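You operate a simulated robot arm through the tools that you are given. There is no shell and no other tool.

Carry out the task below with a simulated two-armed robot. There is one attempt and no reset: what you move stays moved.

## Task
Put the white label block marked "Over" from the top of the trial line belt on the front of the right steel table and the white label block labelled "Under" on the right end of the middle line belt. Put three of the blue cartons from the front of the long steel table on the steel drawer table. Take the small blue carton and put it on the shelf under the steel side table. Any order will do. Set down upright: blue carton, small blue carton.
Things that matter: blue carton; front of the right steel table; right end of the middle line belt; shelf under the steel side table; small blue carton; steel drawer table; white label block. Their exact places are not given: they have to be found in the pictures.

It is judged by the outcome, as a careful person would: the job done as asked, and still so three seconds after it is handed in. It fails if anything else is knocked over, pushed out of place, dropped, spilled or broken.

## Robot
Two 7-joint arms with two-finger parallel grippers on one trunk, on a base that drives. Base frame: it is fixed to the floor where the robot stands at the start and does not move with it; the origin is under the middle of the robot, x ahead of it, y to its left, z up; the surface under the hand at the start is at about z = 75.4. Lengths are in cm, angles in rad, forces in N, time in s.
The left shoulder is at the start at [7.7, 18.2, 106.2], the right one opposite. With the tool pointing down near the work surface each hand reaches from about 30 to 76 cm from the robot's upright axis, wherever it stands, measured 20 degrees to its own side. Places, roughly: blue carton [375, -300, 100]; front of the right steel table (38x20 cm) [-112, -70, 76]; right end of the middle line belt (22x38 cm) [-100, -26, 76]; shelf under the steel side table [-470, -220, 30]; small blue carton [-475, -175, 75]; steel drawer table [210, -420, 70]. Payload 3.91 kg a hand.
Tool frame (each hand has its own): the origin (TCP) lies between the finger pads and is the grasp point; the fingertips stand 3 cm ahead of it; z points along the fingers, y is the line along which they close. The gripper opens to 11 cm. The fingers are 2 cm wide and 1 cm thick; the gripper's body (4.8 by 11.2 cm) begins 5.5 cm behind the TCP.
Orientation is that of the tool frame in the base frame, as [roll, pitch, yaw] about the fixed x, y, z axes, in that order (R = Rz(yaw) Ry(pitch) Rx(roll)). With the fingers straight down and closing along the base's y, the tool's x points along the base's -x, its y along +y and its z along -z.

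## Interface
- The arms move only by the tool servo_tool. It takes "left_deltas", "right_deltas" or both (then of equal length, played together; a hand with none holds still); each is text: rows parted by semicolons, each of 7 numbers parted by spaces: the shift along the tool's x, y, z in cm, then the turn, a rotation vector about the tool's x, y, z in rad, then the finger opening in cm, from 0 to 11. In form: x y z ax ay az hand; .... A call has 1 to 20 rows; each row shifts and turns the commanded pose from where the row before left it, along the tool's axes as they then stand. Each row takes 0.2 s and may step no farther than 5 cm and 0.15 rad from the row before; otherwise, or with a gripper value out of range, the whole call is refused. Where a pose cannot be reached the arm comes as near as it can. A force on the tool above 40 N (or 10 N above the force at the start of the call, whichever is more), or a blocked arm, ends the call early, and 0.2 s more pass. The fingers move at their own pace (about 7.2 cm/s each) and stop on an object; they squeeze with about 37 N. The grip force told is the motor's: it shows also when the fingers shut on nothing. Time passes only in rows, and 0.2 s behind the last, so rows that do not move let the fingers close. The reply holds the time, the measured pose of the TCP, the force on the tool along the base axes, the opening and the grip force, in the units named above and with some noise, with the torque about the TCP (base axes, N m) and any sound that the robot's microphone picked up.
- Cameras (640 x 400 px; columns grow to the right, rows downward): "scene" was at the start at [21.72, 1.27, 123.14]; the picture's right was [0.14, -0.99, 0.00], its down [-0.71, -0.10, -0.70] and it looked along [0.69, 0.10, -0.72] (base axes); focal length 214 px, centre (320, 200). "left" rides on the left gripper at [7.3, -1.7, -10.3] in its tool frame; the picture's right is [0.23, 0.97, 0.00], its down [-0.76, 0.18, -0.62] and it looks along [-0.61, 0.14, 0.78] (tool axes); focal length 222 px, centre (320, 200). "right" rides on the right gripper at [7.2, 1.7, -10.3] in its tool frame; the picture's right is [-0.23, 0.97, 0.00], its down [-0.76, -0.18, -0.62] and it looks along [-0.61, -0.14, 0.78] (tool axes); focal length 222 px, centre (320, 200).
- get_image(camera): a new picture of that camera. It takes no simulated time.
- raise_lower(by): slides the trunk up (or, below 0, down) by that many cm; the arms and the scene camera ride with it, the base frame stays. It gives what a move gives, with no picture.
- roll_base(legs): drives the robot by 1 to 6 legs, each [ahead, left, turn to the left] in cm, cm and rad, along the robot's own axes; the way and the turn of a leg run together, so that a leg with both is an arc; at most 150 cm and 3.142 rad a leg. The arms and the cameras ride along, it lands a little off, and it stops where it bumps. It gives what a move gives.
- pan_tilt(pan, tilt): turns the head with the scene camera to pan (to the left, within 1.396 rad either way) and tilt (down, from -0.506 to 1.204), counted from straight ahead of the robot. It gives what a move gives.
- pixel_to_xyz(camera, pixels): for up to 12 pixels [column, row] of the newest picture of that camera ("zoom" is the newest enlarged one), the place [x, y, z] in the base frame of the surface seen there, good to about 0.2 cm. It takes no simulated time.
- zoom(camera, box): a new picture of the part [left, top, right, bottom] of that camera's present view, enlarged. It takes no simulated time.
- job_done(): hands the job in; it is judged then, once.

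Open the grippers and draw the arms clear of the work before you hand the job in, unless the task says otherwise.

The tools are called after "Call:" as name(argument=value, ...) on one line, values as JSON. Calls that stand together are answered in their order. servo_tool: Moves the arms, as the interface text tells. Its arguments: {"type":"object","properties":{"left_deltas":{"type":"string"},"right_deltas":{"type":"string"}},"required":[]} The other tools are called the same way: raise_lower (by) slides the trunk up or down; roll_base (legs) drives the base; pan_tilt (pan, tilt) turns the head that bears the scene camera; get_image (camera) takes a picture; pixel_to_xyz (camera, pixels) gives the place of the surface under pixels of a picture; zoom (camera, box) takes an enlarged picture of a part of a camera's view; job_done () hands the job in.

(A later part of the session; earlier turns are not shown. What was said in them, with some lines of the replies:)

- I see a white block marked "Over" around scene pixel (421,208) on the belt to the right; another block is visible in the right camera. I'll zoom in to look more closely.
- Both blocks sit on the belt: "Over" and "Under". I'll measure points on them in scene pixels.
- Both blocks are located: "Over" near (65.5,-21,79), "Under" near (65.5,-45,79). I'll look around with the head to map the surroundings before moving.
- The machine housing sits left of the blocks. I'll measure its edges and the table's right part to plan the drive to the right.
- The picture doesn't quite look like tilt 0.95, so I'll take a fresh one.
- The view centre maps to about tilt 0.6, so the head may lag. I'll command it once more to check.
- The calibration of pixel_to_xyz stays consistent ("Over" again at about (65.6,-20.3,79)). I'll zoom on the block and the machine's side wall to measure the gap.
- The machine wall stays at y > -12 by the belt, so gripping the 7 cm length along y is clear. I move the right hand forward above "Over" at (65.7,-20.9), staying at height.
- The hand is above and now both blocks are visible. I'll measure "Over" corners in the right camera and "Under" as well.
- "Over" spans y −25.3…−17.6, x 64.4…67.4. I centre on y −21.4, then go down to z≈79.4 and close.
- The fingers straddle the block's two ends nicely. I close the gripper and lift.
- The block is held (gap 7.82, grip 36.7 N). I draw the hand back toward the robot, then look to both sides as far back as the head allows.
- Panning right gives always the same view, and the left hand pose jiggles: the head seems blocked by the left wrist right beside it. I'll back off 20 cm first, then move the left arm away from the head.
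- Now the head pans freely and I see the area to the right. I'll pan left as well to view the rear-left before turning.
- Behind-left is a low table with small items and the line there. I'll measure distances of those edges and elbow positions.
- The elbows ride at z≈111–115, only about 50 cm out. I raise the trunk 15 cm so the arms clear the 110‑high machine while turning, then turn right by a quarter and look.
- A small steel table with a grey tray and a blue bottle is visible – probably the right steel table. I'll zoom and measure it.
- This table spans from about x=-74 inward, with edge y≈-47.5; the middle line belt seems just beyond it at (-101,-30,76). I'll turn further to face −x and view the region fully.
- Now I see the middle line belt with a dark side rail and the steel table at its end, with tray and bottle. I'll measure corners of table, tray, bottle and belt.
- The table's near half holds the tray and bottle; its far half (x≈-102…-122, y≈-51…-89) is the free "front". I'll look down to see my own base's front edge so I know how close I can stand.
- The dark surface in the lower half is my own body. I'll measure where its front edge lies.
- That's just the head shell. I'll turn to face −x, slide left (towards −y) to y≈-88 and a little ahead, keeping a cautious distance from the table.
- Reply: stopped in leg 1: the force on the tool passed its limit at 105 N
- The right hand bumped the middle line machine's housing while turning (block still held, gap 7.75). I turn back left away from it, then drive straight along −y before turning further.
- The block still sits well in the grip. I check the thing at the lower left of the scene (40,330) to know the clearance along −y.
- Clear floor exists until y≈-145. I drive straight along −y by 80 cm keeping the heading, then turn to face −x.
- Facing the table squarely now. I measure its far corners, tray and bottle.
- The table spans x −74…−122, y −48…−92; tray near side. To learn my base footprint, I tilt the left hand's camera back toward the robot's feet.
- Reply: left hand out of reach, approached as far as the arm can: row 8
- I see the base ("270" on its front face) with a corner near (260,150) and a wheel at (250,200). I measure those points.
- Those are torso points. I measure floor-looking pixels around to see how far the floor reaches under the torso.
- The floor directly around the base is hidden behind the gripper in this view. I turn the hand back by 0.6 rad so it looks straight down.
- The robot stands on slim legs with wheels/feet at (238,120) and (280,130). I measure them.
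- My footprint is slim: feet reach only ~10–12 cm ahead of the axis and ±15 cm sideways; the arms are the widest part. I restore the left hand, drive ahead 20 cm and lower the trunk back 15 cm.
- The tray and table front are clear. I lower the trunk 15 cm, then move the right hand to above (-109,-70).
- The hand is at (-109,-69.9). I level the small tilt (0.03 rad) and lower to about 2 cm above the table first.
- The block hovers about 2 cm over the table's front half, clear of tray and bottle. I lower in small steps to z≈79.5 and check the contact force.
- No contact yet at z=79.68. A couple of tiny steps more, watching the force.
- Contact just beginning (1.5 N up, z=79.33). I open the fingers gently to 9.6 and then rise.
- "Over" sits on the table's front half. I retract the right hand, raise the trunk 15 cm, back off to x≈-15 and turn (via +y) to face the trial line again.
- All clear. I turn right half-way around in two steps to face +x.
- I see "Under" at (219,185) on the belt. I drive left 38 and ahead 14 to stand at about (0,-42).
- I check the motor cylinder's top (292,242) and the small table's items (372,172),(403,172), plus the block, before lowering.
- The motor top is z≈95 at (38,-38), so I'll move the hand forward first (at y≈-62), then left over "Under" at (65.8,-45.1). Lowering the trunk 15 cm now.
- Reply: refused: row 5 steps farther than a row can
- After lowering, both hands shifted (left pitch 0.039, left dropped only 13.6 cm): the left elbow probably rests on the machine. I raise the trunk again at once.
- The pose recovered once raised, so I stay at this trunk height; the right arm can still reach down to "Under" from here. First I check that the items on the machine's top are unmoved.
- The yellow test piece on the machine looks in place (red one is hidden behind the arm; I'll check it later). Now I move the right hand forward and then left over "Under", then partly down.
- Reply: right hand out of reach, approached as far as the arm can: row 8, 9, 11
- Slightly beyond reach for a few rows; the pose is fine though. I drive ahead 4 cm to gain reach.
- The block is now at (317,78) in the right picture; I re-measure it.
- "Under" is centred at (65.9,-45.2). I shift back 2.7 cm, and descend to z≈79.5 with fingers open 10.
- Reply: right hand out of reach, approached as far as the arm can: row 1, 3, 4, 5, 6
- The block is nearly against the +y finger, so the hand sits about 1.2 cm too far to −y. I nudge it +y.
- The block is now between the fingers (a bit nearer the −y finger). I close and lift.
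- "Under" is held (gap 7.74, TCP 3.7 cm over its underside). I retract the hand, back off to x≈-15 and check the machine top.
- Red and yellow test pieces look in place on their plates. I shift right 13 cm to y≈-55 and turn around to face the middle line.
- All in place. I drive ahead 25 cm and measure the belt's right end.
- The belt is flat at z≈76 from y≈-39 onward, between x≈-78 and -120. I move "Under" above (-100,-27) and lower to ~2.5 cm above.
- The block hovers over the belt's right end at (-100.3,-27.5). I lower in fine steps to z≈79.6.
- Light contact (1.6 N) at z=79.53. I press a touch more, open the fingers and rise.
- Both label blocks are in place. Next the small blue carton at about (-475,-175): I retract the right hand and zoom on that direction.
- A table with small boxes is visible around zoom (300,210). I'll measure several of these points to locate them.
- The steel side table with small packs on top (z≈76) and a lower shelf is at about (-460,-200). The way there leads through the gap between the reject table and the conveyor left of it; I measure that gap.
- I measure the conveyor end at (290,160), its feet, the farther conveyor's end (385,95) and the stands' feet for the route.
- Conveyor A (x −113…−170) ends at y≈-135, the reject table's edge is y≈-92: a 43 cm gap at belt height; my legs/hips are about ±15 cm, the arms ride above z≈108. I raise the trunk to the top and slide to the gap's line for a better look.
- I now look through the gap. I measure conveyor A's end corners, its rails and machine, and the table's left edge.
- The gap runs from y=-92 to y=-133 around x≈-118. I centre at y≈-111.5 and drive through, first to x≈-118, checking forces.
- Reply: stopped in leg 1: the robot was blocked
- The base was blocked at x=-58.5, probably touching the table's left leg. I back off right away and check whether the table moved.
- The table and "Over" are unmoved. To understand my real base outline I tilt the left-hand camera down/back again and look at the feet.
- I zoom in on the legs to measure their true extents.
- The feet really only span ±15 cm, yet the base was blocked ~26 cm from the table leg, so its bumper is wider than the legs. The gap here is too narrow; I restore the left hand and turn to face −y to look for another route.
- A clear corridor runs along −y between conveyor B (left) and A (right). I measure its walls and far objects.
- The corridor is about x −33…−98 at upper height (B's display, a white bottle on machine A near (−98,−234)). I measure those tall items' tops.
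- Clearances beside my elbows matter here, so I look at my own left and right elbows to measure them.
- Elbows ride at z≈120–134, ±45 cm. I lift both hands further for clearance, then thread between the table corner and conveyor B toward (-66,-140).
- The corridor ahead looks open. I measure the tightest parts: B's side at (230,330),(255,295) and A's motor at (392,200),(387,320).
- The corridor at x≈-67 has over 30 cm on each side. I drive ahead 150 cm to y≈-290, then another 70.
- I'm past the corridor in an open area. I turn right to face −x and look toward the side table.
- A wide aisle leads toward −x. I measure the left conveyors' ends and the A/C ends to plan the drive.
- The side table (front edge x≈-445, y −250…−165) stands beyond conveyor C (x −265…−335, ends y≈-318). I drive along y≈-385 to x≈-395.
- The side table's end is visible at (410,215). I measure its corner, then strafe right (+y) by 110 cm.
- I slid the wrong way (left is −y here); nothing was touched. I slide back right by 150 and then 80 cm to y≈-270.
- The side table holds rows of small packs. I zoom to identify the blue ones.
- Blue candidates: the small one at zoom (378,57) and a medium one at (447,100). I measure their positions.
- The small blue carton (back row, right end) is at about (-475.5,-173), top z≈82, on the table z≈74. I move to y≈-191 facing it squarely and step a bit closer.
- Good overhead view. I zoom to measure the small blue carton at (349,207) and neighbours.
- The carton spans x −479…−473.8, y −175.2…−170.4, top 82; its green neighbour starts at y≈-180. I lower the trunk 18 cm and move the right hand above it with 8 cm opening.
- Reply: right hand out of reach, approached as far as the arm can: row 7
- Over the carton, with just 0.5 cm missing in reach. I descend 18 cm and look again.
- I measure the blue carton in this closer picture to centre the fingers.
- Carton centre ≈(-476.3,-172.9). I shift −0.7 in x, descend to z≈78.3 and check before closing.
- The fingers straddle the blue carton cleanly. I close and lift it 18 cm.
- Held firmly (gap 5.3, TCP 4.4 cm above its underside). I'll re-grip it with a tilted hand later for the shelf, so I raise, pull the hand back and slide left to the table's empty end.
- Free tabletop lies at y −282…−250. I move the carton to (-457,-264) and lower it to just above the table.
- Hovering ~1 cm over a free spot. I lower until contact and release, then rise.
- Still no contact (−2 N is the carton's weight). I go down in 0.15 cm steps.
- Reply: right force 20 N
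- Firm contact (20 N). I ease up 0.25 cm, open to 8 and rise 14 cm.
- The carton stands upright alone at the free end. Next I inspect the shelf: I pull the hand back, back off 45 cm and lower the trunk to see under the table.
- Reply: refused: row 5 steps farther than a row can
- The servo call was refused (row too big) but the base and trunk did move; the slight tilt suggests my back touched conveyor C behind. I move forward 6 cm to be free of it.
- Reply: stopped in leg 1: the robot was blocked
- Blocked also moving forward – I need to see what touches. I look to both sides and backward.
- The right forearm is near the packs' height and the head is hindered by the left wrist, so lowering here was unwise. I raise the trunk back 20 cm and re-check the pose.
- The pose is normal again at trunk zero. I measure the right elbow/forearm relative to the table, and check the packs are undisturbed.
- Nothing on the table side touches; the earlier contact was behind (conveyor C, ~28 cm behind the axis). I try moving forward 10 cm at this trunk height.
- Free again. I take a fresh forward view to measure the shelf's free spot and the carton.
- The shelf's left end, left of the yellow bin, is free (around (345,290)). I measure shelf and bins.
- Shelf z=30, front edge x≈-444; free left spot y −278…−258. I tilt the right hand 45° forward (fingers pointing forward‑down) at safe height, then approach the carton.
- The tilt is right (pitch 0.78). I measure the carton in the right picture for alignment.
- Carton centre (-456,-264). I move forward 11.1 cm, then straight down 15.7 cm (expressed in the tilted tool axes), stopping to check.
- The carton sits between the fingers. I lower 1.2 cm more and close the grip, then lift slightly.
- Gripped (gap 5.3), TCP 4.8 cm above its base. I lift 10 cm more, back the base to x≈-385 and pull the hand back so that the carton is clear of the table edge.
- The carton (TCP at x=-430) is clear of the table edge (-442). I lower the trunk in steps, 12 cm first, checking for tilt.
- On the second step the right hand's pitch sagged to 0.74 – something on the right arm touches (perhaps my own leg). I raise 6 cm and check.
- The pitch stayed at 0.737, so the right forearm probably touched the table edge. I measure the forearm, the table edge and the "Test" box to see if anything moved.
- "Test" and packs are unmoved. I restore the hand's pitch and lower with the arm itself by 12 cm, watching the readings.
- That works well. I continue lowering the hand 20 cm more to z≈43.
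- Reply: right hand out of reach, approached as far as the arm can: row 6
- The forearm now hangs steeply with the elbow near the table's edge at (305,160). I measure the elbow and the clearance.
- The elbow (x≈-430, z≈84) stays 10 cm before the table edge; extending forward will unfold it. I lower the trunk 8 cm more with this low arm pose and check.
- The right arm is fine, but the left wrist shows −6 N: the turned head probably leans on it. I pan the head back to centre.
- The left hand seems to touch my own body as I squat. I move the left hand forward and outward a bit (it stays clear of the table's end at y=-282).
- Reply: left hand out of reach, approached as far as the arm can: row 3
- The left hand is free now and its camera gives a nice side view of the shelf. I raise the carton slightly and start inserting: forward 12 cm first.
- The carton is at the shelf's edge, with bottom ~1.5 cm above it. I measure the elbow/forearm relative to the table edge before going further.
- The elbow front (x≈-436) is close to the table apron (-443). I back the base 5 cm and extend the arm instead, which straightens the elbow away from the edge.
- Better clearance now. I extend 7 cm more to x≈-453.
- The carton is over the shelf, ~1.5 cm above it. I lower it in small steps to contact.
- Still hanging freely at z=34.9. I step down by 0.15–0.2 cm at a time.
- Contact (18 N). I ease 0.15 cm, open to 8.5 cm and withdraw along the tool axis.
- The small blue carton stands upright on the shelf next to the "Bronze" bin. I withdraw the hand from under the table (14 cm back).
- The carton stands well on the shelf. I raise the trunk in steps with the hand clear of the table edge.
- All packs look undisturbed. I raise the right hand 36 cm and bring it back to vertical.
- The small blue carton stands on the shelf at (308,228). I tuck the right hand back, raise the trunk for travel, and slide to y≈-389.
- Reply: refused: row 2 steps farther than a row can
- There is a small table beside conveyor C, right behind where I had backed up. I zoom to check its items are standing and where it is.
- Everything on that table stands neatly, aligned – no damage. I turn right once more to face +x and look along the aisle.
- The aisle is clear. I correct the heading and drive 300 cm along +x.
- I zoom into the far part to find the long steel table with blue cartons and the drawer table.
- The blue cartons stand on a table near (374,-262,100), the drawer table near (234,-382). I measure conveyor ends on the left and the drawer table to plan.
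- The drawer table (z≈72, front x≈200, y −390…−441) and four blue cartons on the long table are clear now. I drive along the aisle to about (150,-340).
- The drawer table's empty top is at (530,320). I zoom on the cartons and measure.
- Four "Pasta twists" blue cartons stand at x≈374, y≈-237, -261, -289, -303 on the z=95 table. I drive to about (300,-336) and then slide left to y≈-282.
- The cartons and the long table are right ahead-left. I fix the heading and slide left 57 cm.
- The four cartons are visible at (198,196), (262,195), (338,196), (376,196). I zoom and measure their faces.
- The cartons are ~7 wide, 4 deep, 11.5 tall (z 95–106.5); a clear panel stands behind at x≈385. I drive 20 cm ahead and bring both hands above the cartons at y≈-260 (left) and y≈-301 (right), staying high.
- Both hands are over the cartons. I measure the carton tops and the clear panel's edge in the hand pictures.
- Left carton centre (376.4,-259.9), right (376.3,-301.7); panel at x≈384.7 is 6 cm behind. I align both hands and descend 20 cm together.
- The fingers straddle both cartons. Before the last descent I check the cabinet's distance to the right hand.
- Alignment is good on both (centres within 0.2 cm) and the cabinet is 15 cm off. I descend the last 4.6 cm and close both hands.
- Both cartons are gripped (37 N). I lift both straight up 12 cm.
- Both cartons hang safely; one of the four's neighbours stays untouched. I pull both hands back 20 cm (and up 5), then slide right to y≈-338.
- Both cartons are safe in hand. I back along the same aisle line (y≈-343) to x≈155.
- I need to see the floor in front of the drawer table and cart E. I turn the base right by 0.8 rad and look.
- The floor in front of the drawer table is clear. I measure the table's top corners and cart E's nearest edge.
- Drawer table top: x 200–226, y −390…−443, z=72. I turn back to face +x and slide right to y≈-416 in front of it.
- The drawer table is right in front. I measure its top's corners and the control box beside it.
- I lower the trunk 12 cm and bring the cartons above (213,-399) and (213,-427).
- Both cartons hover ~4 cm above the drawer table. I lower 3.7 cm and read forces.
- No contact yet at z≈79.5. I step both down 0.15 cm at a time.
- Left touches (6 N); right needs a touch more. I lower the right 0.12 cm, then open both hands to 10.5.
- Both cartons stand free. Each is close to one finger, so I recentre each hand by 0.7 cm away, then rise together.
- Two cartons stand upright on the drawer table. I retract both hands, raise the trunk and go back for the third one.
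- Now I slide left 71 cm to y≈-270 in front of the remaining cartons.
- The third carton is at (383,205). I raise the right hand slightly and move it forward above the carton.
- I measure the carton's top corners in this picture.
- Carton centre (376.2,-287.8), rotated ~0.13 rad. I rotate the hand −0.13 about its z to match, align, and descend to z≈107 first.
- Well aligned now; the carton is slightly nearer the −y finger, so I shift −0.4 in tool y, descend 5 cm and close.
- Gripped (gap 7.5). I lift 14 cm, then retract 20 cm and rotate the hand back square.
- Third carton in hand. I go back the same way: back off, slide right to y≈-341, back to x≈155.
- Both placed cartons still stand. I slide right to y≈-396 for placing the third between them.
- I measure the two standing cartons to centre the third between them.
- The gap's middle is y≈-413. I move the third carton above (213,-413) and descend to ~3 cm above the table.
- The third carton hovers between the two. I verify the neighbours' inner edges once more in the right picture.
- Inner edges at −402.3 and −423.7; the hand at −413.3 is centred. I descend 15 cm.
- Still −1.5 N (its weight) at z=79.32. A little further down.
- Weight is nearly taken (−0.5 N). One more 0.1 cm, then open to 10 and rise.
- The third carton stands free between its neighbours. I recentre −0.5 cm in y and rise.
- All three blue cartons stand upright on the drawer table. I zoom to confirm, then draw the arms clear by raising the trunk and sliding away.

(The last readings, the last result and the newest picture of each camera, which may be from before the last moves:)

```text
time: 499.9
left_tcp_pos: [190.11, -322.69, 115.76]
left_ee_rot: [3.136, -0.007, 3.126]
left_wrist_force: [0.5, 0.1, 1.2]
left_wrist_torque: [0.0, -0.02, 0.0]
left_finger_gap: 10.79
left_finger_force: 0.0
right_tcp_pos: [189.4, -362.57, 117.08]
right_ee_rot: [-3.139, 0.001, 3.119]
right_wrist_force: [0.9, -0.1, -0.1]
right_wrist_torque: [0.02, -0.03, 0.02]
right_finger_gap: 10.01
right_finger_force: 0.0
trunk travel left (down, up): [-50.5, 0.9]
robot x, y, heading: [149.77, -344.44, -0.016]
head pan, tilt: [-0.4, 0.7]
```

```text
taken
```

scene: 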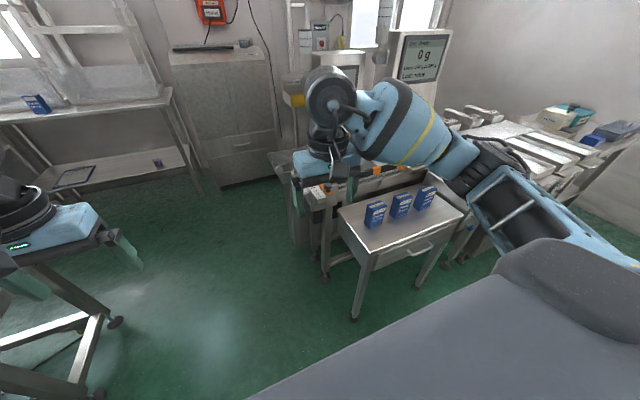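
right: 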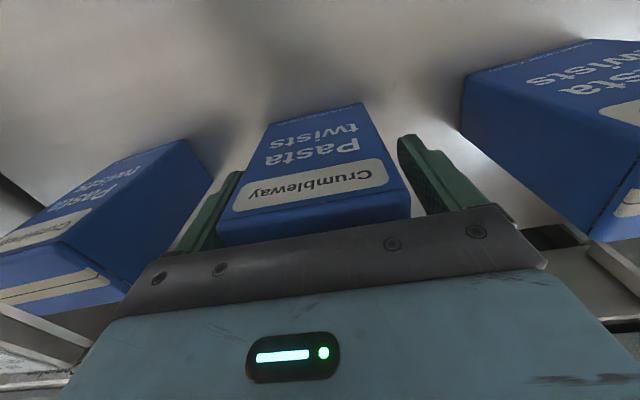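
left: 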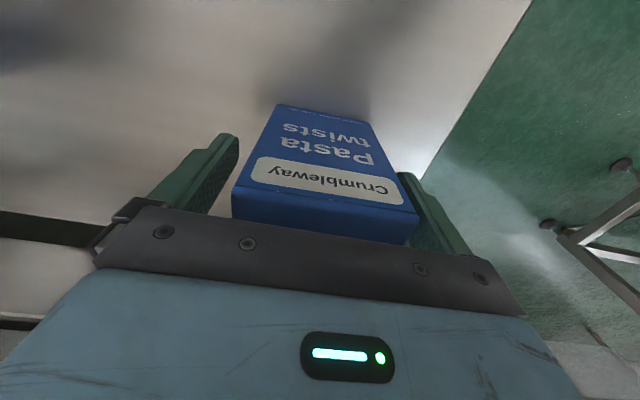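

All three cartons stand upright on the drawer table. Both label blocks and the small carton were already checked where I put them, and the grippers are open with the arms clear. I hand the job in.

Call:
job_done()

```text
The job is handed in.
```

The job is handed in, with everything placed as asked:

- **"Over" block:** on the front of the right steel table. I re-measured it there after later bumping that table.
- **"Under" block:** on the right end of the middle line belt.
- **Small blue carton:** upright on the shelf under the steel side table, beside the "Bronze" bin. I took the smallest blue pack ("Salt 02 / Iron 03"); there is also a larger blue pack in front of where it stood.
- **Blue cartons:** three "Pasta twists" cartons stand upright in a row on the steel drawer table. The fourth is still on the long steel table.

The robot touched things it should not have several times. I saw nothing knocked over or out of place, but I did not measure everything afterwards:

- **Middle line machine:** the right hand hit its housing while turning, at about 105 N. I saw no shift, but did not measure the machine afterwards.
- **Right steel table:** the robot bumped it, probably a leg. Its corner and the "Over" block measured unchanged.
- **Trial line machine:** the left arm seems to have rested on it briefly. The red and yellow test pieces looked in place afterwards.
- **Small table by the third conveyor line:** the robot's back probably touched it while reversing. The packs on it were still standing neatly, but I had no earlier position to compare.
- **Side table:** the right arm was pushed slightly as I lowered beside it, cause unclear. The large "Test" pack had not moved when I measured it.
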